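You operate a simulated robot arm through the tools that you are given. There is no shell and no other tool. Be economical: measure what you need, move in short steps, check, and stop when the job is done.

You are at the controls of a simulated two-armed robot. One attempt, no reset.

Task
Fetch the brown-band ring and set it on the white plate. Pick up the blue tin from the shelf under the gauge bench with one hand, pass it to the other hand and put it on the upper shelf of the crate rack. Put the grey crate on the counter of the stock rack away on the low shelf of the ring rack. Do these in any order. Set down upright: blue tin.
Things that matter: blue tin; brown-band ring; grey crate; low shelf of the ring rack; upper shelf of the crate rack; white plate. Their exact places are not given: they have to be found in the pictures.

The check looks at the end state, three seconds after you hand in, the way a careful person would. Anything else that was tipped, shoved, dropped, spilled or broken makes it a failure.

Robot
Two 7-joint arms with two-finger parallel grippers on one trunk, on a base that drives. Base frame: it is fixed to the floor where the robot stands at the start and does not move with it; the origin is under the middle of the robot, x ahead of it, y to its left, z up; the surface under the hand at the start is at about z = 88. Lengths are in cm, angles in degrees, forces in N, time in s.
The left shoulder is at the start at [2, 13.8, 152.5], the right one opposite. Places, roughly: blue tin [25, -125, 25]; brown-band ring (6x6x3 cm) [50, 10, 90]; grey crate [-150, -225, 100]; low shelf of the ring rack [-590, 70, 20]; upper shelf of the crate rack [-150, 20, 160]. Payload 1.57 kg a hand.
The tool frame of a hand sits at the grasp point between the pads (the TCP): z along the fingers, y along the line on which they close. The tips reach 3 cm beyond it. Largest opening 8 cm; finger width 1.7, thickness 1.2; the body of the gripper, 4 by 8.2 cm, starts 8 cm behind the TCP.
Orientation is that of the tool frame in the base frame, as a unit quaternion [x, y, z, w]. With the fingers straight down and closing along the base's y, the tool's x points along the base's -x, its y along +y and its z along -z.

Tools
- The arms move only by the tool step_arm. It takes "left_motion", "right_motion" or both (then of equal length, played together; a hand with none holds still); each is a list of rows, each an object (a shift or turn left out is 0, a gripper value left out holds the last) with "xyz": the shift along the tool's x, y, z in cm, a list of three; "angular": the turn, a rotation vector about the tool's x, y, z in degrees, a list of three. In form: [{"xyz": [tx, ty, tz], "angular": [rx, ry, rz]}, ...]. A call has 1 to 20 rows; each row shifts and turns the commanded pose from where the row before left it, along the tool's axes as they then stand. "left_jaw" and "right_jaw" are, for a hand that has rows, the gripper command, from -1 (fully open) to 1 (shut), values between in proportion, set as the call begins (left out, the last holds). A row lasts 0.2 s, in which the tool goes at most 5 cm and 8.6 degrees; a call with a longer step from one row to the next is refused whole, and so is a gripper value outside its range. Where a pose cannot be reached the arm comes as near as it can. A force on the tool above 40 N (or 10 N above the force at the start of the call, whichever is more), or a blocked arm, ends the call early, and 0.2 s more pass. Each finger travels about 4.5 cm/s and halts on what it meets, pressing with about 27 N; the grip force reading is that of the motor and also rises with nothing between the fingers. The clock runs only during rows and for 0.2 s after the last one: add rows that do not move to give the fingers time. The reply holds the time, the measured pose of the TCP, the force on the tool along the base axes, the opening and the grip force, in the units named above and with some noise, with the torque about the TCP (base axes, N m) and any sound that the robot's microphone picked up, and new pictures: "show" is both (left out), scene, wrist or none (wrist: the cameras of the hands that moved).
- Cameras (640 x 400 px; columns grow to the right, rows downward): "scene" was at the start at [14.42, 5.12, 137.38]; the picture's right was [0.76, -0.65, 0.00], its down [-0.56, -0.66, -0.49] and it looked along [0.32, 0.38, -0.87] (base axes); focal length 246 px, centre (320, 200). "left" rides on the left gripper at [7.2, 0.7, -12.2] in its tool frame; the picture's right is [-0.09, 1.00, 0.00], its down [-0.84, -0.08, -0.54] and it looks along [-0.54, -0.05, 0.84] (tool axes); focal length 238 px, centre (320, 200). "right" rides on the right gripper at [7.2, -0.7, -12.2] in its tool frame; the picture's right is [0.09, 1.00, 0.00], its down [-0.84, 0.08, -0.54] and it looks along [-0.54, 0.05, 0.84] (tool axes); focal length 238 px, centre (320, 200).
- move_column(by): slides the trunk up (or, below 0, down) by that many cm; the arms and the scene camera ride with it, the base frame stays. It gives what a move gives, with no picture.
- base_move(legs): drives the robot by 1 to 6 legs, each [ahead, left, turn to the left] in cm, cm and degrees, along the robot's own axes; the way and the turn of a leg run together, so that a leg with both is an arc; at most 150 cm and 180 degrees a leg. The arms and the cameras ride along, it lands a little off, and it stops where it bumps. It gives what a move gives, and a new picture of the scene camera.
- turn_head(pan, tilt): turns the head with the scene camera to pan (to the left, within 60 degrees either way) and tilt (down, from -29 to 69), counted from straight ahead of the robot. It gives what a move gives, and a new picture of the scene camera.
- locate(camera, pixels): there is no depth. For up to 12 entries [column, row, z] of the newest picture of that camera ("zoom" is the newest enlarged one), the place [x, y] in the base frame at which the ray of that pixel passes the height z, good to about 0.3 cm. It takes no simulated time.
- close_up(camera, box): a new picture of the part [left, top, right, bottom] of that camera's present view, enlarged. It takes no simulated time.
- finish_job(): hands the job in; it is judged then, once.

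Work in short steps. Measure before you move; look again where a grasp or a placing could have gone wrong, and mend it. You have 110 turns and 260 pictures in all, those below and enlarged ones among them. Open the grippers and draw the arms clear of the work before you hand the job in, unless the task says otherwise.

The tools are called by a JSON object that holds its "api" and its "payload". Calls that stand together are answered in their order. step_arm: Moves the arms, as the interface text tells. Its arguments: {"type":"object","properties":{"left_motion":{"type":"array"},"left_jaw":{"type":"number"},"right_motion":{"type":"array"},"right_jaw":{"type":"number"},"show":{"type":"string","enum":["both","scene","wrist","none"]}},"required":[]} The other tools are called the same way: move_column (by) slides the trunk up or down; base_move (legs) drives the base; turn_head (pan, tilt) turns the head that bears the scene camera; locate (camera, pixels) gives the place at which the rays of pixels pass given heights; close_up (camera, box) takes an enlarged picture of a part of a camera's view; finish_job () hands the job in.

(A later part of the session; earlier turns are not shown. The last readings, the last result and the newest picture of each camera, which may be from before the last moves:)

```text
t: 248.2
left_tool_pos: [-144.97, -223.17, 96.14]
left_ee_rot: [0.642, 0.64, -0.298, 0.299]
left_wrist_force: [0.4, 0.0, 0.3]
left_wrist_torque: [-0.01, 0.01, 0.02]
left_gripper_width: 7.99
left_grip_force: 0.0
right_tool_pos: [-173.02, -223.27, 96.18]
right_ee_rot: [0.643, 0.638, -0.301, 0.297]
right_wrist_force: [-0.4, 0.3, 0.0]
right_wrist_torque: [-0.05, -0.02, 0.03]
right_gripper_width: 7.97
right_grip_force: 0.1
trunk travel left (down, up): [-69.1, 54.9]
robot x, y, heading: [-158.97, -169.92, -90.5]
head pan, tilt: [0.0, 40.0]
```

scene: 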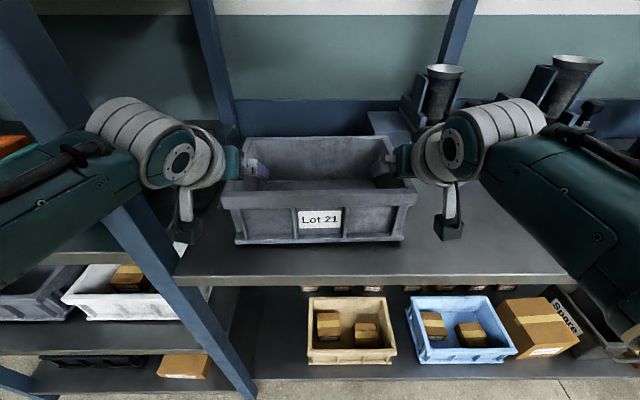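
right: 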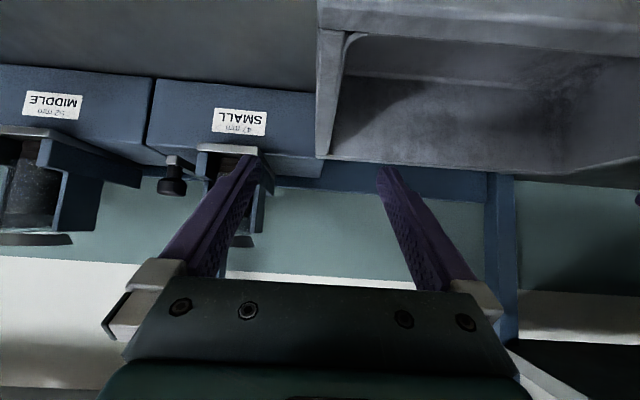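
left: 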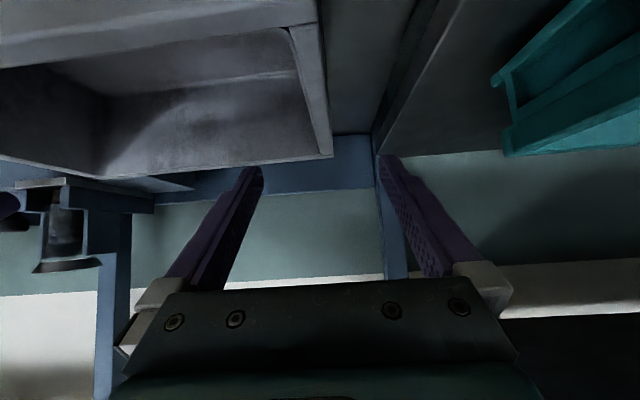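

Both pairs straddle the walls without contact. Close both grippers.

{"api": "step_arm", "payload": {"left_motion": [{}, {}, {}, {}, {}, {}, {}], "right_motion": [{}, {}, {}, {}, {}, {}, {}], "left_jaw": 1, "right_jaw": 1, "show": "wrist"}}

{"api": "move_column", "payload": {"by": 3}}

{"api": "close_up", "payload": {"camera": "scene", "box": [150, 80, 500, 300]}}

```text
t: 249.8
left_tool_pos: [-144.71, -223.1, 96.11]
left_ee_rot: [0.641, 0.64, -0.298, 0.3]
left_wrist_force: [12.4, -6.5, 0.1]
left_wrist_torque: [-0.07, -0.37, 1.07]
left_gripper_width: 1.54
left_grip_force: 26.4
right_tool_pos: [-173.26, -223.34, 96.34]
right_ee_rot: [0.643, 0.638, -0.302, 0.296]
right_wrist_force: [-13.0, 9.6, 4.2]
right_wrist_torque: [-0.2, -0.14, 0.83]
right_gripper_width: 1.59
right_grip_force: 26.9
trunk travel left (down, up): [-69.1, 54.9]
robot x, y, heading: [-158.93, -169.97, -90.3]
head pan, tilt: [0.0, 40.0]
```

right: 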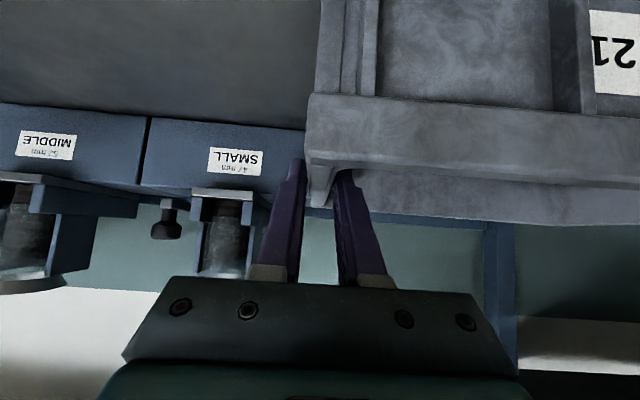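
left: 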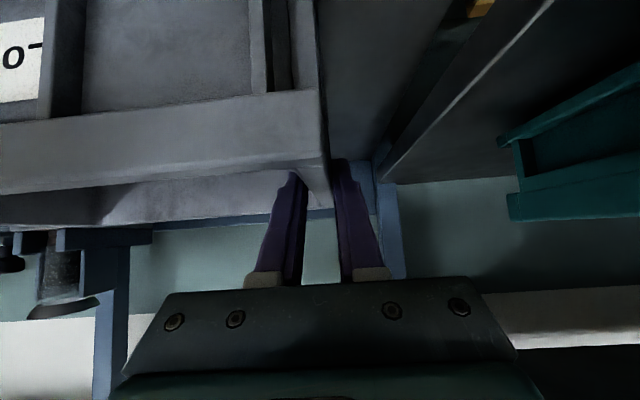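

```text
t: 250.5
left_tool_pos: [-144.87, -222.97, 98.96]
left_ee_rot: [0.642, 0.641, -0.297, 0.3]
left_wrist_force: [17.9, -5.9, -4.3]
left_wrist_torque: [0.15, -0.43, 1.16]
left_gripper_width: 1.54
left_grip_force: 26.9
right_tool_pos: [-173.34, -223.15, 99.13]
right_ee_rot: [0.643, 0.638, -0.302, 0.296]
right_wrist_force: [-19.3, 7.0, -0.9]
right_wrist_torque: [0.09, -0.09, 0.8]
right_gripper_width: 1.61
right_grip_force: 26.4
trunk travel left (down, up): [-72.1, 51.9]
robot x, y, heading: [-158.9, -170.15, -90.4]
head pan, tilt: [0.0, 40.0]
```

```text
1.82 times, centred on (325, 190) of scene
```

zoom: 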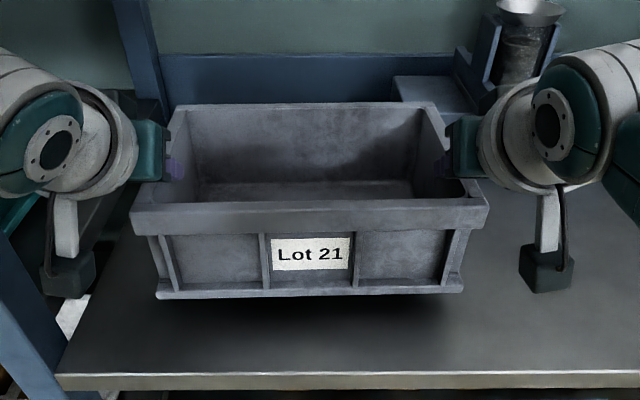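

Crate lifted level; hands are slightly stretched (±18 N), so I relax 0.3 cm each, raise 10, back out and turn to the -x direction.

{"api": "step_arm", "payload": {"left_motion": [{"xyz": [0, 0.3, 0]}, {}], "right_motion": [{"xyz": [0, -0.3, 0]}, {}], "show": "none"}}

{"api": "move_column", "payload": {"by": 10}}

{"api": "base_move", "payload": {"legs": [[-45, 0, 0], [0, 0, -90]]}}

{"api": "turn_head", "payload": {"pan": 0, "tilt": 15}}

```text
t: 251.1
left_tool_pos: [-144.7, -223.04, 99.09]
left_ee_rot: [0.642, 0.64, -0.299, 0.298]
left_wrist_force: [4.9, -6.9, -4.8]
left_wrist_torque: [-0.05, -0.43, 1.03]
left_gripper_width: 1.55
left_grip_force: 27.1
right_tool_pos: [-173.4, -223.08, 99.27]
right_ee_rot: [0.643, 0.639, -0.3, 0.299]
right_wrist_force: [-4.5, 7.6, 0.7]
right_wrist_torque: [0.27, -0.28, 0.87]
right_gripper_width: 1.53
right_grip_force: 27.4
trunk travel left (down, up): [-72.1, 51.9]
robot x, y, heading: [-158.69, -170.55, -90.2]
head pan, tilt: [0.0, 40.0]
```

```text
t: 252.4
left_tool_pos: [-144.8, -222.98, 109.09]
left_ee_rot: [0.642, 0.639, -0.3, 0.298]
left_wrist_force: [-11.7, -7.4, -5.0]
left_wrist_torque: [0.12, -0.23, 0.91]
left_gripper_width: 1.56
left_grip_force: 26.9
right_tool_pos: [-173.28, -223.13, 109.21]
right_ee_rot: [0.643, 0.638, -0.301, 0.299]
right_wrist_force: [10.9, 6.8, -1.0]
right_wrist_torque: [0.12, -0.37, 1.05]
right_gripper_width: 1.54
right_grip_force: 27.0
trunk travel left (down, up): [-82.1, 41.9]
robot x, y, heading: [-158.8, -169.84, -90.3]
head pan, tilt: [0.0, 40.0]
```

```text
t: 259.0
left_tool_pos: [-211.5, -138.73, 109.06]
left_ee_rot: [0.907, 0.005, -0.422, 0.002]
left_wrist_force: [-7.4, 20.8, -4.9]
left_wrist_torque: [-0.14, -0.21, 0.83]
left_gripper_width: 1.54
left_grip_force: 26.8
right_tool_pos: [-211.96, -110.21, 109.16]
right_ee_rot: [0.906, 0.004, -0.423, 0.003]
right_wrist_force: [7.0, -20.8, -1.3]
right_wrist_torque: [-0.43, -0.01, 1.07]
right_gripper_width: 1.53
right_grip_force: 27.2
trunk travel left (down, up): [-82.1, 41.9]
robot x, y, heading: [-159.22, -123.57, -179.4]
head pan, tilt: [0.0, 40.0]
```

scene: 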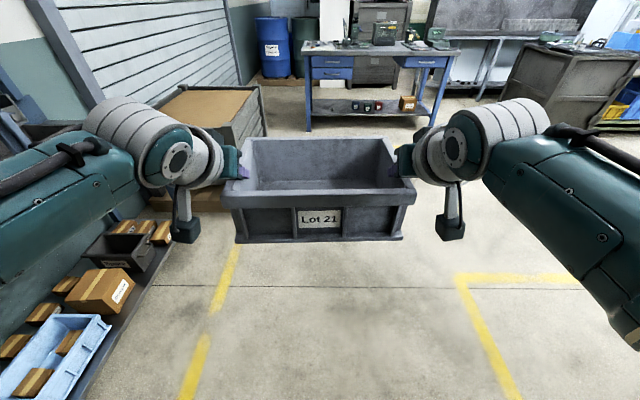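

```text
t: 259.9
left_tool_pos: [-211.56, -138.69, 109.07]
left_ee_rot: [0.907, 0.006, -0.422, 0.003]
left_wrist_force: [-6.9, 0.6, -5.4]
left_wrist_torque: [-0.31, -0.31, 1.01]
left_gripper_width: 1.56
left_grip_force: 27.5
right_tool_pos: [-212.02, -110.22, 109.23]
right_ee_rot: [0.906, 0.004, -0.423, 0.003]
right_wrist_force: [7.8, -0.1, -1.0]
right_wrist_torque: [-0.25, 0.03, 0.91]
right_gripper_width: 1.54
right_grip_force: 27.8
trunk travel left (down, up): [-82.1, 41.9]
robot x, y, heading: [-158.64, -123.81, -179.4]
head pan, tilt: [0.0, 15.0]
```

scene: 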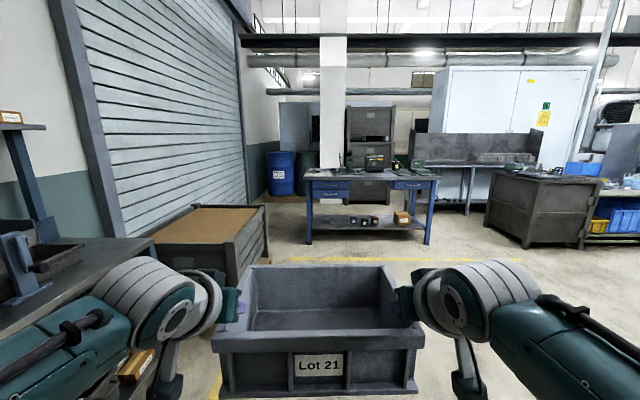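

I zoom to identify the ring rack, expected about 25° to the right at ≈450 cm.

{"api": "close_up", "payload": {"camera": "scene", "box": [290, 80, 640, 270]}}

{"api": "locate", "payload": {"camera": "scene", "pixels": [[308, 243, 0], [428, 243, 0], [467, 212, 0], [415, 205, 0], [530, 248, 0], [365, 225, 20], [390, 197, 0]]}}

```text
1.83 times, centred on (465, 175) of scene
```

zoom: 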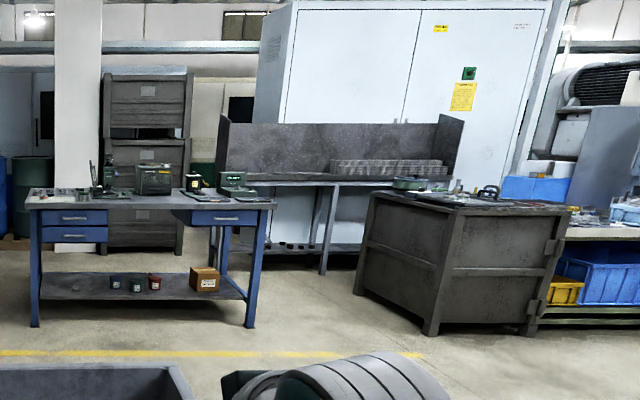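

```text
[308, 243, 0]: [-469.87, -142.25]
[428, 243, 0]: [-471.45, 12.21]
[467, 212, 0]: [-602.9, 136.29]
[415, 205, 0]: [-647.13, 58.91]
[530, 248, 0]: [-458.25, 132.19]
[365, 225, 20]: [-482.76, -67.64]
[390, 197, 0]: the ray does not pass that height
```

The ring rack is the grey unit (front ≈x -600, y ≈60–180) behind the blue table; the passage is y≈15–115. I check the diagonal way to the right first.

{"api": "turn_head", "payload": {"pan": -45, "tilt": 20}}

{"api": "locate", "payload": {"camera": "scene", "pixels": [[320, 300, 0], [450, 300, 0], [200, 250, 0], [320, 250, 0], [500, 350, 0]]}}

```text
t: 261.0
left_tool_pos: [-211.58, -138.61, 109.12]
left_ee_rot: [0.906, 0.005, -0.423, 0.002]
left_wrist_force: [-6.7, 0.8, -5.2]
left_wrist_torque: [-0.37, 0.09, 0.94]
left_gripper_width: 1.54
left_grip_force: 26.7
right_tool_pos: [-212.07, -110.2, 109.17]
right_ee_rot: [0.906, 0.004, -0.423, 0.003]
right_wrist_force: [7.7, -0.8, -0.1]
right_wrist_torque: [-0.24, -0.32, 0.93]
right_gripper_width: 1.54
right_grip_force: 26.9
trunk travel left (down, up): [-82.1, 41.9]
robot x, y, heading: [-158.67, -123.85, -179.5]
head pan, tilt: [-45.0, 20.0]
```

scene: 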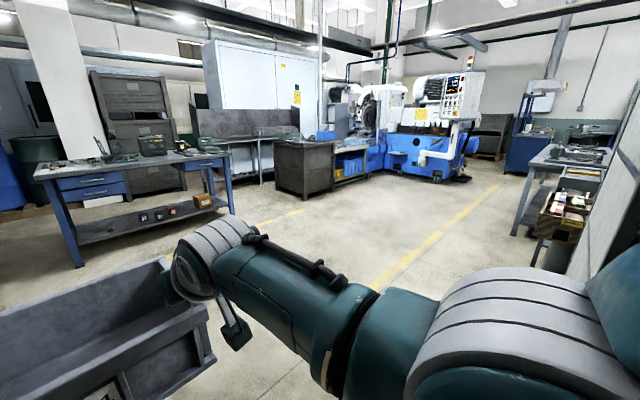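

```text
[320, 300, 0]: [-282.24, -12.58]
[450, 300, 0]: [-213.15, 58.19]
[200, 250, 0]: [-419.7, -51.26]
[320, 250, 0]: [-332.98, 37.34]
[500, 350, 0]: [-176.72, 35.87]
```

Floor is clear. I drive diagonally to about (-400,70).

{"api": "base_move", "payload": {"legs": [[110, -88, 0], [110, -88, 0], [15, -15, -0.5]]}}

{"api": "turn_head", "payload": {"pan": 0, "tilt": 15}}

```text
t: 275.9
left_tool_pos: [-445.32, 54.6, 109.1]
left_ee_rot: [0.907, -0.013, -0.422, -0.006]
left_wrist_force: [-6.1, 3.3, -5.1]
left_wrist_torque: [-0.31, -0.05, 0.94]
left_gripper_width: 1.55
left_grip_force: 27.5
right_tool_pos: [-444.62, 82.99, 109.15]
right_ee_rot: [0.906, -0.017, -0.424, -0.007]
right_wrist_force: [5.3, -2.1, -1.0]
right_wrist_torque: [-0.25, -0.1, 0.9]
right_gripper_width: 1.55
right_grip_force: 27.2
trunk travel left (down, up): [-82.1, 41.9]
robot x, y, heading: [-392.05, 67.21, 178.0]
head pan, tilt: [-45.0, 20.0]
```

scene: 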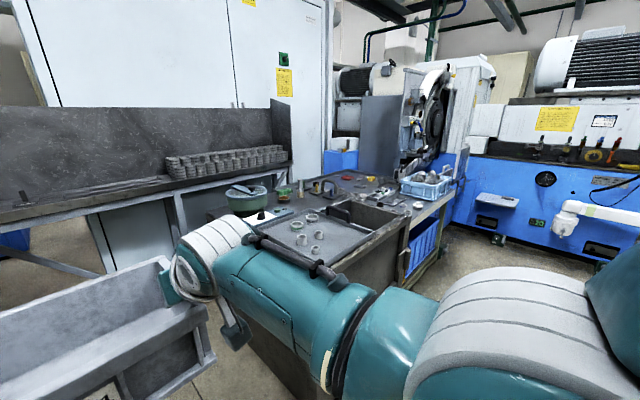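

```text
t: 277.0
left_tool_pos: [-445.4, 54.61, 109.09]
left_ee_rot: [0.906, -0.015, -0.422, -0.007]
left_wrist_force: [-7.7, 1.1, -4.7]
left_wrist_torque: [-0.31, -0.19, 0.94]
left_gripper_width: 1.54
left_grip_force: 27.0
right_tool_pos: [-444.65, 83.21, 109.14]
right_ee_rot: [0.906, -0.016, -0.422, -0.006]
right_wrist_force: [6.7, -0.1, -0.5]
right_wrist_torque: [-0.28, -0.05, 0.94]
right_gripper_width: 1.55
right_grip_force: 26.8
trunk travel left (down, up): [-82.1, 41.9]
robot x, y, heading: [-392.21, 67.41, 177.9]
head pan, tilt: [0.0, 15.0]
```

scene: 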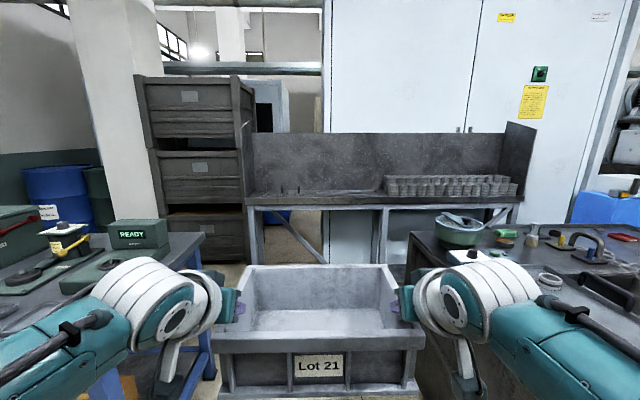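

I'm near the turn limit, so I work compactly: advance 38 cm, take wrist views of the low shelf and sample their geometry at several heights.

{"api": "base_move", "payload": {"legs": [[38, -3, 2]]}}

{"api": "step_arm", "payload": {"left_motion": [{}], "right_motion": [{}], "show": "wrist"}}

{"api": "locate", "payload": {"camera": "left", "pixels": [[500, 10, 20], [500, 30, 20], [500, 50, 20], [500, 70, 20], [500, 90, 20], [500, 110, 20], [400, 50, 20], [500, 110, 60], [500, 130, 60], [500, 150, 85], [500, 130, 85], [500, 50, 0]]}}

{"api": "locate", "payload": {"camera": "right", "pixels": [[140, 10, 20], [140, 30, 20], [140, 50, 20], [140, 70, 20], [140, 90, 20], [140, 110, 20], [240, 50, 20], [140, 110, 60], [140, 130, 60], [140, 150, 85], [140, 130, 85], [140, 50, 0]]}}

{"api": "turn_head", "payload": {"pan": 0, "tilt": 30}}

```text
t: 279.4
left_tool_pos: [-483.3, 56.78, 108.95]
left_ee_rot: [0.907, -0.002, -0.421, -0.001]
left_wrist_force: [-6.8, 0.2, -3.7]
left_wrist_torque: [-0.28, 0.1, 1.04]
left_gripper_width: 1.51
left_grip_force: 26.5
right_tool_pos: [-483.29, 85.55, 109.12]
right_ee_rot: [0.906, -0.004, -0.423, -0.001]
right_wrist_force: [6.3, -0.9, -0.7]
right_wrist_torque: [-0.18, -0.27, 0.9]
right_gripper_width: 1.55
right_grip_force: 27.0
trunk travel left (down, up): [-82.1, 41.9]
robot x, y, heading: [-430.15, 71.06, 179.8]
head pan, tilt: [0.0, 15.0]
```

scene: 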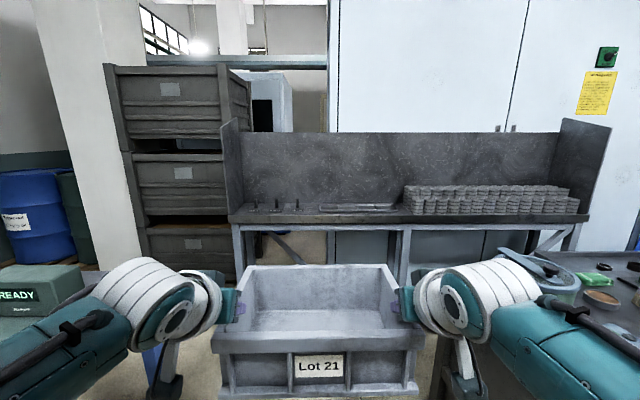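

```text
t: 279.8
left_tool_pos: [-483.24, 56.96, 109.0]
left_ee_rot: [0.907, -0.002, -0.422, -0.001]
left_wrist_force: [-7.1, -0.2, -4.5]
left_wrist_torque: [-0.34, -0.42, 1.03]
left_gripper_width: 1.54
left_grip_force: 26.8
right_tool_pos: [-483.27, 85.36, 109.1]
right_ee_rot: [0.907, -0.003, -0.422, 0.0]
right_wrist_force: [6.6, -0.3, -0.5]
right_wrist_torque: [-0.33, 0.16, 0.94]
right_gripper_width: 1.54
right_grip_force: 27.0
trunk travel left (down, up): [-82.1, 41.9]
robot x, y, heading: [-430.49, 71.18, 179.6]
head pan, tilt: [0.0, 15.0]
```

right: 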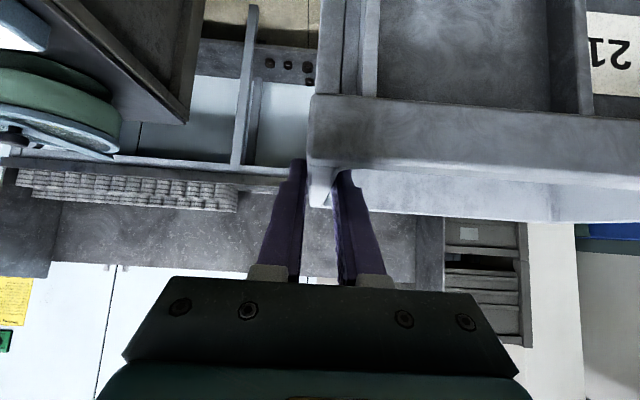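
left: 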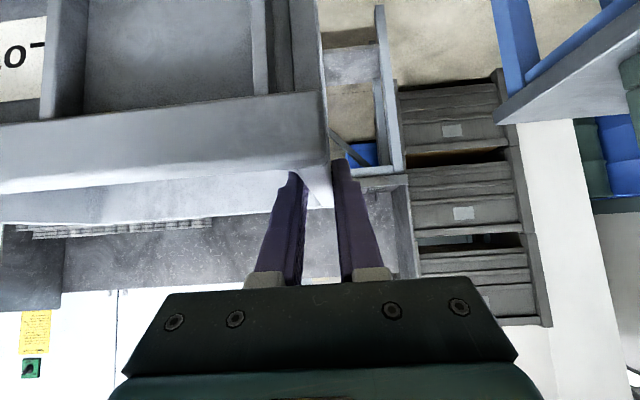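

```text
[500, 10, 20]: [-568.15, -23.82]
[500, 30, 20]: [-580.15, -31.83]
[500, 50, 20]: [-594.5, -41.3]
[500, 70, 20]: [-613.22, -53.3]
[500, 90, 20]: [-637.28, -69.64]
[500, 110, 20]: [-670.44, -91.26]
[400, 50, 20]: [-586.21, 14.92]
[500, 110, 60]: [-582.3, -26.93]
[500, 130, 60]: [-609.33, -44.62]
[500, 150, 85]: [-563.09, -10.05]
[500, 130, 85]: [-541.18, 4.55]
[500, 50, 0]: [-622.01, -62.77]
```

```text
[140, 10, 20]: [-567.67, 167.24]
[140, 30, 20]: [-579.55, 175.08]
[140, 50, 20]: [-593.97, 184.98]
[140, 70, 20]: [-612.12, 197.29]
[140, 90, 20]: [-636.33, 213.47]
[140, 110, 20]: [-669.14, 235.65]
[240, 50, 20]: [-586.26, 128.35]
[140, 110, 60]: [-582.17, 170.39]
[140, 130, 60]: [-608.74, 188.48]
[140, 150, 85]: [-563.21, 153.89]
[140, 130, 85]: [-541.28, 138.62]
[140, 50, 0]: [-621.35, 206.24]
```

```text
t: 280.6
left_tool_pos: [-483.32, 57.02, 109.15]
left_ee_rot: [0.907, -0.003, -0.422, -0.001]
left_wrist_force: [-6.6, -0.1, -4.4]
left_wrist_torque: [-0.33, -0.17, 0.97]
left_gripper_width: 1.52
left_grip_force: 27.0
right_tool_pos: [-483.37, 85.49, 109.17]
right_ee_rot: [0.906, -0.004, -0.423, -0.001]
right_wrist_force: [7.5, 0.3, -0.1]
right_wrist_torque: [-0.26, -0.08, 0.93]
right_gripper_width: 1.53
right_grip_force: 26.6
trunk travel left (down, up): [-82.1, 41.9]
robot x, y, heading: [-430.33, 70.89, 179.8]
head pan, tilt: [0.0, 30.0]
5 turns are left
```

scene: 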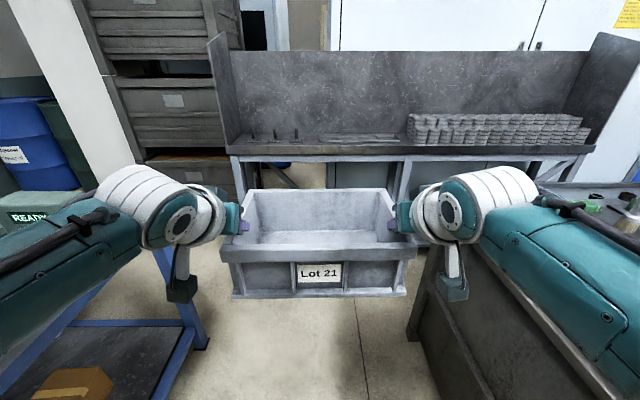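

Low shelf spans x ≈-577…-618, empty around y 30–70 (small rings at y≥86). I shift 15 left, drive 80 ahead (stopping before the rack), and lower the trunk 70 cm, then look.

{"api": "base_move", "payload": {"legs": [[0, 15, 0.3], [78, 0, 0]]}}

{"api": "move_column", "payload": {"by": -40}}

{"api": "move_column", "payload": {"by": -30}}

{"api": "step_arm", "payload": {"left_motion": [{}], "right_motion": [{}], "show": "wrist"}}

{"api": "locate", "payload": {"camera": "left", "pixels": [[400, 60, 20], [400, 80, 20], [400, 100, 20], [400, 120, 20], [400, 140, 20], [500, 100, 20], [400, 80, 0], [400, 100, 0], [400, 120, 0], [400, 300, 90], [400, 320, 90], [400, 340, 90]]}}

{"api": "turn_head", "payload": {"pan": 0, "tilt": 20}}

```text
t: 285.8
left_tool_pos: [-561.77, 41.4, 109.06]
left_ee_rot: [0.907, 0.004, -0.422, 0.002]
left_wrist_force: [-6.8, -0.4, -4.8]
left_wrist_torque: [-0.34, -0.18, 0.93]
left_gripper_width: 1.52
left_grip_force: 27.3
right_tool_pos: [-562.17, 70.03, 109.1]
right_ee_rot: [0.907, 0.002, -0.421, 0.002]
right_wrist_force: [7.0, 0.4, -0.6]
right_wrist_torque: [-0.25, -0.05, 0.96]
right_gripper_width: 1.55
right_grip_force: 27.1
trunk travel left (down, up): [-82.1, 41.9]
robot x, y, heading: [-509.02, 56.37, -179.4]
head pan, tilt: [0.0, 30.0]
```

scene: 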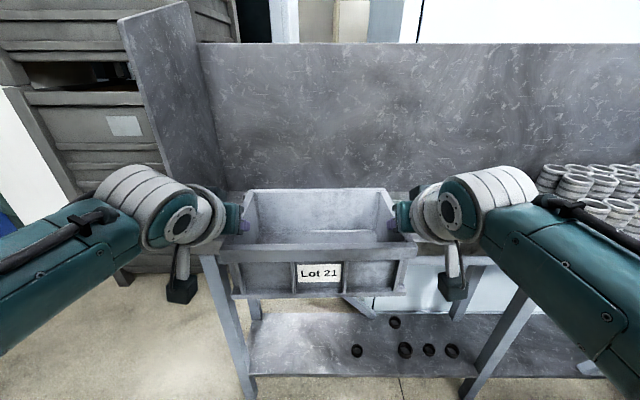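

```text
t: 289.6
left_tool_pos: [-561.74, 41.38, 69.02]
left_ee_rot: [0.907, 0.004, -0.422, 0.002]
left_wrist_force: [-6.3, 0.3, -5.5]
left_wrist_torque: [-0.28, 0.04, 0.94]
left_gripper_width: 1.5
left_grip_force: 26.9
right_tool_pos: [-562.25, 69.92, 69.18]
right_ee_rot: [0.907, 0.001, -0.422, 0.002]
right_wrist_force: [6.8, -0.3, -0.6]
right_wrist_torque: [-0.2, -0.28, 0.94]
right_gripper_width: 1.54
right_grip_force: 27.4
trunk travel left (down, up): [-42.1, 81.9]
robot x, y, heading: [-508.8, 55.85, -179.7]
head pan, tilt: [0.0, 30.0]
```

```text
t: 292.6
left_tool_pos: [-561.84, 41.41, 38.96]
left_ee_rot: [0.907, 0.005, -0.422, 0.003]
left_wrist_force: [-5.0, 0.2, -4.7]
left_wrist_torque: [-0.34, -0.11, 0.96]
left_gripper_width: 1.54
left_grip_force: 26.7
right_tool_pos: [-562.21, 69.93, 39.19]
right_ee_rot: [0.907, 0.001, -0.421, 0.002]
right_wrist_force: [6.9, 0.7, 0.1]
right_wrist_torque: [-0.23, -0.09, 0.92]
right_gripper_width: 1.54
right_grip_force: 27.3
trunk travel left (down, up): [-12.1, 111.9]
robot x, y, heading: [-508.84, 56.16, -179.5]
head pan, tilt: [0.0, 30.0]
```

```text
t: 293.0
left_tool_pos: [-561.82, 41.38, 39.16]
left_ee_rot: [0.906, 0.004, -0.422, 0.002]
left_wrist_force: [-6.4, 0.0, -5.0]
left_wrist_torque: [-0.31, -0.06, 0.95]
left_gripper_width: 1.52
left_grip_force: 27.0
right_tool_pos: [-562.3, 69.92, 39.18]
right_ee_rot: [0.907, 0.001, -0.422, 0.001]
right_wrist_force: [5.7, 0.5, -1.2]
right_wrist_torque: [-0.24, -0.09, 0.91]
right_gripper_width: 1.52
right_grip_force: 26.9
trunk travel left (down, up): [-12.1, 111.9]
robot x, y, heading: [-508.95, 56.16, -179.5]
head pan, tilt: [0.0, 30.0]
```

right: 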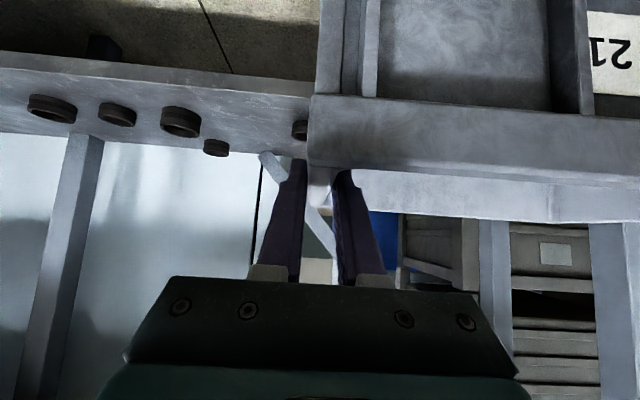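
left: 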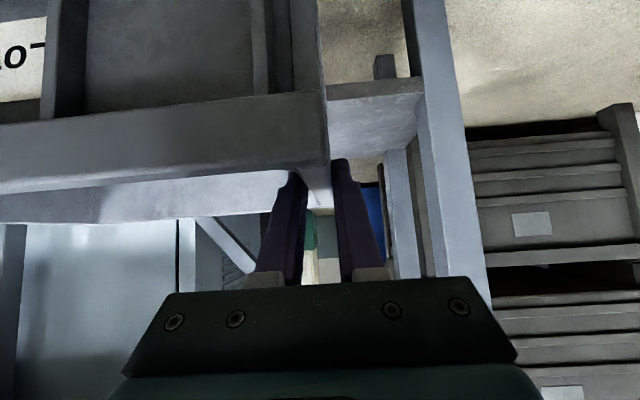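

```text
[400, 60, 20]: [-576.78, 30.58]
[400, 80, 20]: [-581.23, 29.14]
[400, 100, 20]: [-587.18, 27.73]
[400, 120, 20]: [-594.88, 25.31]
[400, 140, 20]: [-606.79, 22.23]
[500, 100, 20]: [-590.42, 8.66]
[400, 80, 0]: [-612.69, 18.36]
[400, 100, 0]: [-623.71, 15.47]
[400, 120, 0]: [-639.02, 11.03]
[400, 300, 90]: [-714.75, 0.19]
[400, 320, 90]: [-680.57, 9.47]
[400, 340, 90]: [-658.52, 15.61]
```

```text
t: 293.7
left_tool_pos: [-561.9, 41.37, 39.05]
left_ee_rot: [0.907, 0.004, -0.422, 0.002]
left_wrist_force: [-6.7, 0.6, -4.7]
left_wrist_torque: [-0.32, -0.1, 0.93]
left_gripper_width: 1.54
left_grip_force: 27.4
right_tool_pos: [-562.15, 69.87, 39.11]
right_ee_rot: [0.907, 0.002, -0.421, 0.002]
right_wrist_force: [6.0, 0.3, -0.8]
right_wrist_torque: [-0.22, -0.11, 0.86]
right_gripper_width: 1.54
right_grip_force: 26.7
trunk travel left (down, up): [-12.1, 111.9]
robot x, y, heading: [-508.91, 56.11, -179.7]
head pan, tilt: [0.0, 20.0]
4 turns are left
```

scene: 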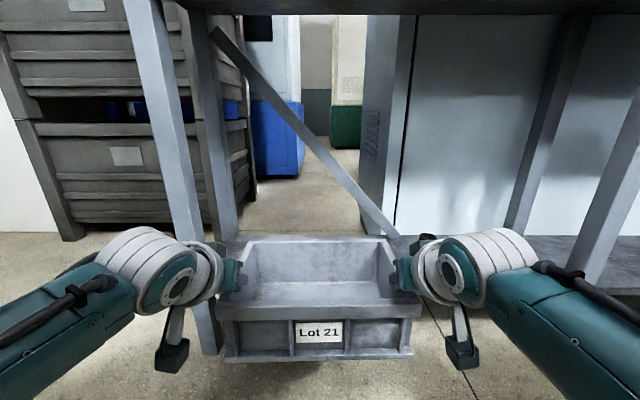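

The black rings lie at y≥70, the left leg ends at y≈28, shelf x≈-582…-607. I enter with the crate centred at y≈49.5 and lower to about 1–2 cm above the shelf.

{"api": "base_move", "payload": {"legs": [[12, 0, -0.3], [0, 6.2, 0], [18.8, 0, 0]]}}

{"api": "move_column", "payload": {"by": -7.6}}

{"api": "step_arm", "payload": {"left_motion": [{}], "right_motion": [{}], "show": "wrist"}}

{"api": "turn_head", "payload": {"pan": 0, "tilt": 45}}

{"api": "turn_head", "payload": {"pan": 40, "tilt": 30}}

{"api": "turn_head", "payload": {"pan": -40, "tilt": 30}}

```text
t: 295.7
left_tool_pos: [-574.24, 39.68, 38.68]
left_ee_rot: [0.907, 0.013, -0.422, -0.01]
left_wrist_force: [-5.2, -0.4, -4.8]
left_wrist_torque: [-0.37, -0.37, 0.95]
left_gripper_width: 1.54
left_grip_force: 27.3
right_tool_pos: [-574.74, 68.15, 39.52]
right_ee_rot: [0.907, 0.011, -0.42, -0.008]
right_wrist_force: [6.8, 0.3, 0.4]
right_wrist_torque: [-0.28, 0.11, 0.86]
right_gripper_width: 1.54
right_grip_force: 27.1
trunk travel left (down, up): [-12.1, 111.9]
robot x, y, heading: [-521.17, 50.76, -179.2]
head pan, tilt: [0.0, 20.0]
stopped in leg 2: the robot was blocked; the commanded pose is now the measured one
```

scene: 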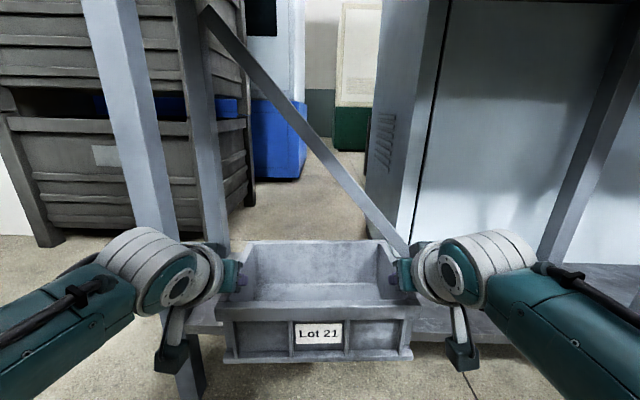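

```text
t: 296.6
left_tool_pos: [-574.9, 35.0, 32.55]
left_ee_rot: [0.902, 0.003, -0.432, 0.001]
left_wrist_force: [3.2, -5.6, 17.6]
left_wrist_torque: [-0.25, -0.11, 0.04]
left_gripper_width: 1.47
left_grip_force: 26.3
right_tool_pos: [-575.7, 63.62, 33.32]
right_ee_rot: [0.896, 0.004, -0.443, 0.004]
right_wrist_force: [-1.8, -1.3, 7.8]
right_wrist_torque: [-0.05, 0.79, -0.43]
right_gripper_width: 1.48
right_grip_force: 26.8
trunk travel left (down, up): [-4.9, 119.1]
robot x, y, heading: [-521.34, 50.38, -179.6]
head pan, tilt: [0.0, 20.0]
stopped: the force on the tool passed its limit at 58 N (the readings are from after the stop); the commanded pose is now the measured one
```

```text
t: 297.0
left_tool_pos: [-574.71, 35.52, 32.49]
left_ee_rot: [0.903, 0.004, -0.429, -0.001]
left_wrist_force: [0.6, -3.4, 14.0]
left_wrist_torque: [-0.39, 0.01, 0.62]
left_gripper_width: 1.49
left_grip_force: 27.4
right_tool_pos: [-575.38, 64.06, 33.28]
right_ee_rot: [0.899, 0.004, -0.438, 0.001]
right_wrist_force: [2.9, 1.5, 12.2]
right_wrist_torque: [-0.36, 0.48, 0.16]
right_gripper_width: 1.46
right_grip_force: 26.7
trunk travel left (down, up): [-4.9, 119.1]
robot x, y, heading: [-521.39, 50.49, -179.6]
head pan, tilt: [0.0, 20.0]
```

right: 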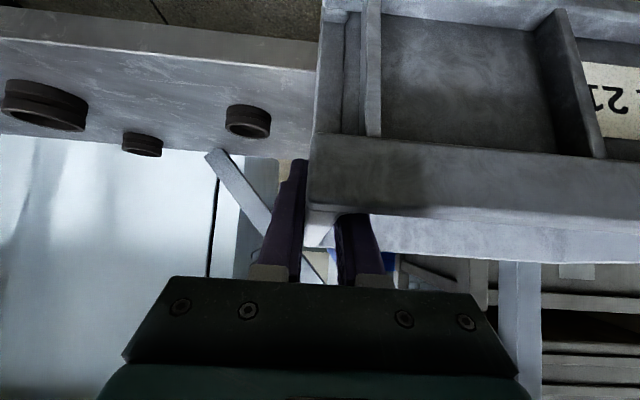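
left: 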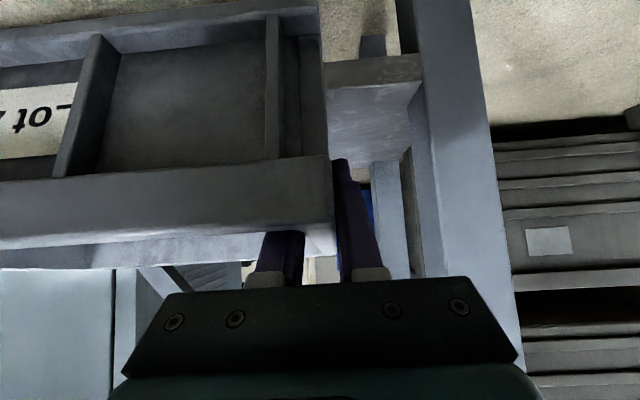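

```text
t: 297.9
left_tool_pos: [-574.64, 35.59, 32.46]
left_ee_rot: [0.903, 0.003, -0.43, -0.002]
left_wrist_force: [-0.4, -3.9, 20.9]
left_wrist_torque: [-0.43, 0.06, 0.61]
left_gripper_width: 1.5
left_grip_force: 27.1
right_tool_pos: [-575.47, 63.95, 33.22]
right_ee_rot: [0.899, 0.004, -0.438, 0.001]
right_wrist_force: [4.4, 1.7, 12.5]
right_wrist_torque: [-0.31, 0.47, 0.16]
right_gripper_width: 1.48
right_grip_force: 27.5
trunk travel left (down, up): [-4.9, 119.1]
robot x, y, heading: [-521.09, 50.24, -179.9]
head pan, tilt: [0.0, 45.0]
```

scene: 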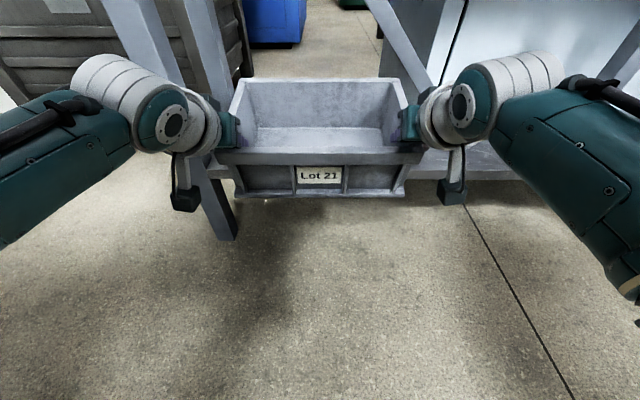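

```text
t: 299.0
left_tool_pos: [-574.65, 35.47, 32.42]
left_ee_rot: [0.904, 0.003, -0.428, -0.001]
left_wrist_force: [1.3, -2.8, 21.0]
left_wrist_torque: [-0.4, 0.09, 0.54]
left_gripper_width: 1.51
left_grip_force: 27.0
right_tool_pos: [-575.44, 64.02, 33.23]
right_ee_rot: [0.899, 0.004, -0.439, 0.001]
right_wrist_force: [4.7, 2.3, 12.4]
right_wrist_torque: [-0.29, 0.51, 0.11]
right_gripper_width: 1.48
right_grip_force: 26.8
trunk travel left (down, up): [-4.9, 119.1]
robot x, y, heading: [-521.53, 50.1, -179.4]
head pan, tilt: [40.0, 30.0]
```

scene: 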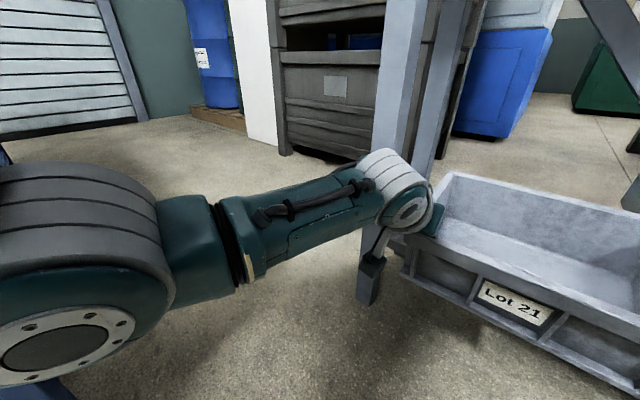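

```text
t: 300.5
left_tool_pos: [-574.62, 35.43, 32.44]
left_ee_rot: [0.903, 0.004, -0.429, -0.001]
left_wrist_force: [1.5, -2.8, 22.0]
left_wrist_torque: [-0.39, 0.01, 0.59]
left_gripper_width: 1.49
left_grip_force: 27.0
right_tool_pos: [-575.48, 63.93, 33.26]
right_ee_rot: [0.899, 0.004, -0.438, 0.001]
right_wrist_force: [4.2, 2.3, 12.7]
right_wrist_torque: [-0.26, 0.56, 0.14]
right_gripper_width: 1.48
right_grip_force: 26.9
trunk travel left (down, up): [-4.9, 119.1]
robot x, y, heading: [-521.17, 50.47, -179.8]
head pan, tilt: [-40.0, 30.0]
3 turns are left
```

scene: 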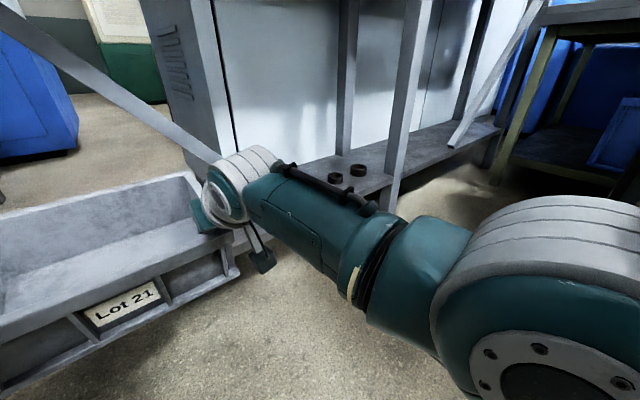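

The sideways leg was checked by the left elbow, and lowering met the shelf edge too early (crate only partly in). I raise 7 cm, go 16.5 cm further in, and lower again stepwise without releasing.

{"api": "move_column", "payload": {"by": 7.5}}

{"api": "base_move", "payload": {"legs": [[16.5, -1.2, 0]]}}

{"api": "move_column", "payload": {"by": -5}}

{"api": "move_column", "payload": {"by": -2}}

{"api": "move_column", "payload": {"by": -1.5}}

{"api": "move_column", "payload": {"by": -1.2}}

{"api": "step_arm", "payload": {"left_motion": [{}], "right_motion": [{}], "show": "wrist"}}

{"api": "turn_head", "payload": {"pan": 0, "tilt": 40}}

```text
t: 301.8
left_tool_pos: [-574.42, 35.62, 33.35]
left_ee_rot: [0.905, 0.005, -0.426, -0.001]
left_wrist_force: [-1.5, 0.1, -2.1]
left_wrist_torque: [-0.03, -0.3, 0.17]
left_gripper_width: 1.49
left_grip_force: 27.1
right_tool_pos: [-574.98, 64.2, 34.54]
right_ee_rot: [0.9, 0.005, -0.436, 0.0]
right_wrist_force: [0.2, -0.4, -2.4]
right_wrist_torque: [0.05, 0.06, -0.02]
right_gripper_width: 1.51
right_grip_force: 26.7
trunk travel left (down, up): [-6.2, 117.8]
robot x, y, heading: [-521.44, 50.32, -179.6]
head pan, tilt: [-40.0, 30.0]
stopped: the arm was blocked; the commanded pose is now the measured one
```

```text
t: 302.9
left_tool_pos: [-580.9, 36.39, 33.97]
left_ee_rot: [0.902, 0.006, -0.431, -0.001]
left_wrist_force: [1.4, -2.3, -1.7]
left_wrist_torque: [0.0, -0.2, -0.09]
left_gripper_width: 1.5
left_grip_force: 27.2
right_tool_pos: [-581.85, 64.86, 34.87]
right_ee_rot: [0.898, 0.006, -0.44, 0.001]
right_wrist_force: [0.1, 0.1, -3.1]
right_wrist_torque: [0.12, -0.03, -0.14]
right_gripper_width: 1.49
right_grip_force: 27.1
trunk travel left (down, up): [-6.2, 117.8]
robot x, y, heading: [-527.18, 50.85, -179.3]
head pan, tilt: [-40.0, 30.0]
stopped in leg 1: the force on the tool passed its limit at 62 N (the readings are from after the stop); the commanded pose is now the measured one
```

scene: 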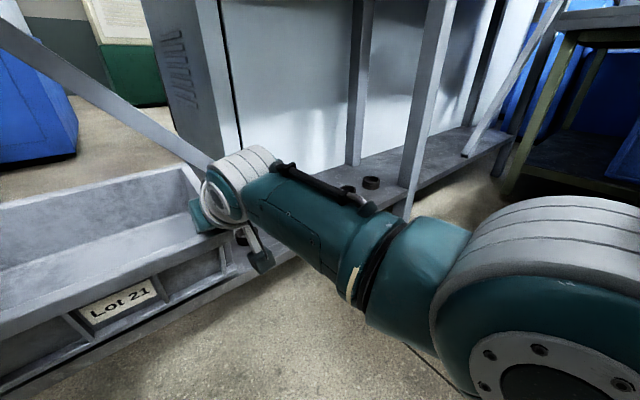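

```text
t: 303.6
left_tool_pos: [-581.75, 35.58, 32.63]
left_ee_rot: [0.893, 0.006, -0.45, -0.002]
left_wrist_force: [1.0, -1.2, 6.1]
left_wrist_torque: [-0.28, -0.9, 0.18]
left_gripper_width: 1.49
left_grip_force: 26.9
right_tool_pos: [-582.06, 64.01, 32.61]
right_ee_rot: [0.893, 0.004, -0.45, 0.003]
right_wrist_force: [-1.9, -1.9, -3.0]
right_wrist_torque: [0.14, 0.54, -0.72]
right_gripper_width: 1.51
right_grip_force: 27.0
trunk travel left (down, up): [-3.3, 120.7]
robot x, y, heading: [-527.26, 50.65, -179.2]
head pan, tilt: [-40.0, 30.0]
stopped: the force on the tool passed its limit at 74 N (the readings are from after the stop); the commanded pose is now the measured one
```

```text
t: 304.0
left_tool_pos: [-581.8, 35.58, 32.78]
left_ee_rot: [0.888, 0.006, -0.459, -0.004]
left_wrist_force: [5.0, -0.5, 5.9]
left_wrist_torque: [-0.34, -0.94, 0.39]
left_gripper_width: 1.48
left_grip_force: 27.2
right_tool_pos: [-582.12, 64.17, 32.61]
right_ee_rot: [0.889, 0.004, -0.459, 0.004]
right_wrist_force: [0.0, -0.4, -1.1]
right_wrist_torque: [0.07, 0.08, -0.59]
right_gripper_width: 1.48
right_grip_force: 26.9
trunk travel left (down, up): [-2.7, 121.3]
robot x, y, heading: [-527.27, 50.52, -179.3]
head pan, tilt: [-40.0, 30.0]
stopped: the force on the tool passed its limit at 49 N (the readings are from after the stop); the commanded pose is now the measured one
```

```text
t: 304.4
left_tool_pos: [-582.2, 35.59, 32.75]
left_ee_rot: [0.882, 0.006, -0.47, -0.005]
left_wrist_force: [2.0, 0.0, 3.9]
left_wrist_torque: [-0.26, -0.38, 0.46]
left_gripper_width: 1.5
left_grip_force: 27.1
right_tool_pos: [-582.7, 64.09, 32.72]
right_ee_rot: [0.883, 0.003, -0.47, 0.004]
right_wrist_force: [0.7, 0.4, 3.7]
right_wrist_torque: [0.15, -0.41, -0.63]
right_gripper_width: 1.48
right_grip_force: 27.2
trunk travel left (down, up): [-1.8, 122.2]
robot x, y, heading: [-527.32, 50.5, -179.5]
head pan, tilt: [-40.0, 30.0]
stopped: the force on the tool passed its limit at 51 N (the readings are from after the stop); the commanded pose is now the measured one
```

```text
t: 304.9
left_tool_pos: [-582.4, 35.81, 32.78]
left_ee_rot: [0.879, 0.007, -0.476, -0.006]
left_wrist_force: [0.7, 1.3, -1.8]
left_wrist_torque: [-0.33, -0.21, 0.53]
left_gripper_width: 1.53
left_grip_force: 27.2
right_tool_pos: [-582.81, 64.12, 32.72]
right_ee_rot: [0.879, 0.002, -0.478, 0.003]
right_wrist_force: [-0.9, -1.3, 0.1]
right_wrist_torque: [0.2, -0.27, -0.62]
right_gripper_width: 1.49
right_grip_force: 27.3
trunk travel left (down, up): [-1.1, 122.9]
robot x, y, heading: [-527.23, 50.89, -179.7]
head pan, tilt: [-40.0, 30.0]
stopped: the force on the tool passed its limit at 48 N (the readings are from after the stop); the commanded pose is now the measured one
```

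```text
t: 305.3
left_tool_pos: [-582.51, 35.78, 32.84]
left_ee_rot: [0.879, 0.006, -0.477, -0.006]
left_wrist_force: [1.5, 0.2, 0.5]
left_wrist_torque: [-0.33, -0.28, 0.52]
left_gripper_width: 1.51
left_grip_force: 27.2
right_tool_pos: [-582.94, 64.2, 32.72]
right_ee_rot: [0.879, 0.003, -0.477, 0.004]
right_wrist_force: [1.0, -0.8, 0.1]
right_wrist_torque: [0.1, -0.27, -0.56]
right_gripper_width: 1.46
right_grip_force: 26.7
trunk travel left (down, up): [-1.1, 122.9]
robot x, y, heading: [-526.92, 50.75, -179.4]
head pan, tilt: [-40.0, 30.0]
```

right: 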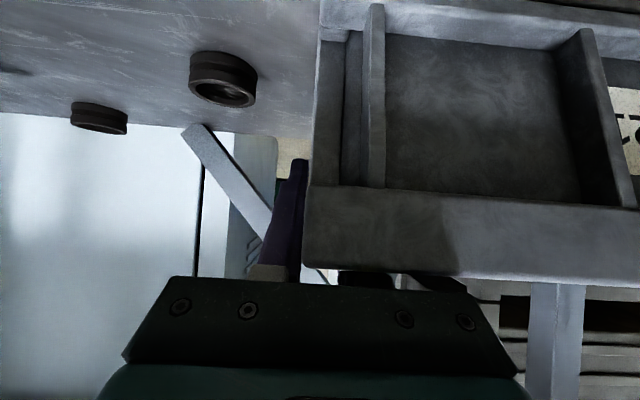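
left: 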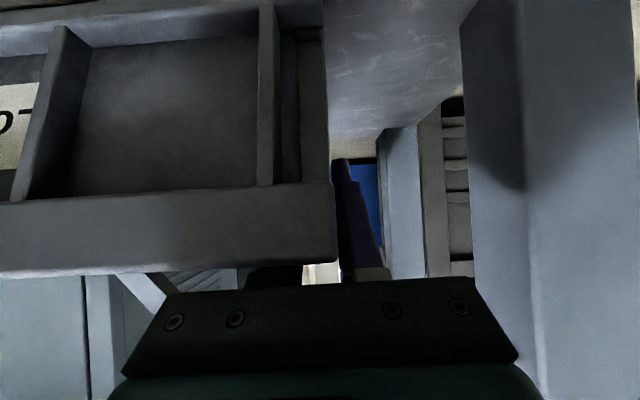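

```text
t: 306.3
left_tool_pos: [-582.47, 35.6, 32.84]
left_ee_rot: [0.879, 0.006, -0.477, -0.006]
left_wrist_force: [0.2, 0.6, -2.7]
left_wrist_torque: [-0.39, -0.04, 0.51]
left_gripper_width: 1.52
left_grip_force: 27.1
right_tool_pos: [-582.88, 64.15, 32.69]
right_ee_rot: [0.879, 0.003, -0.477, 0.003]
right_wrist_force: [0.1, -1.5, -2.9]
right_wrist_torque: [0.17, -0.16, -0.51]
right_gripper_width: 1.47
right_grip_force: 27.0
trunk travel left (down, up): [-1.1, 122.9]
robot x, y, heading: [-527.05, 50.17, -179.4]
head pan, tilt: [0.0, 40.0]
2 turns are left
```

scene: 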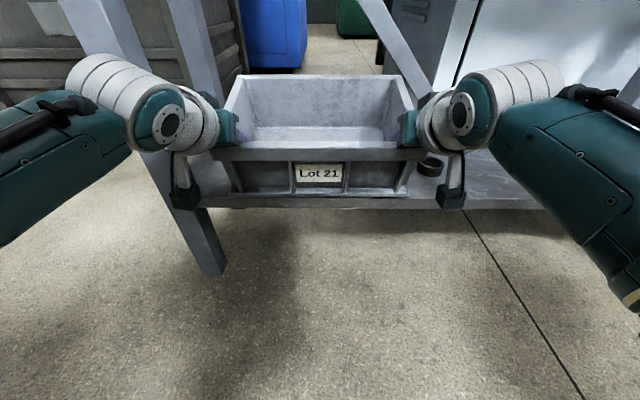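

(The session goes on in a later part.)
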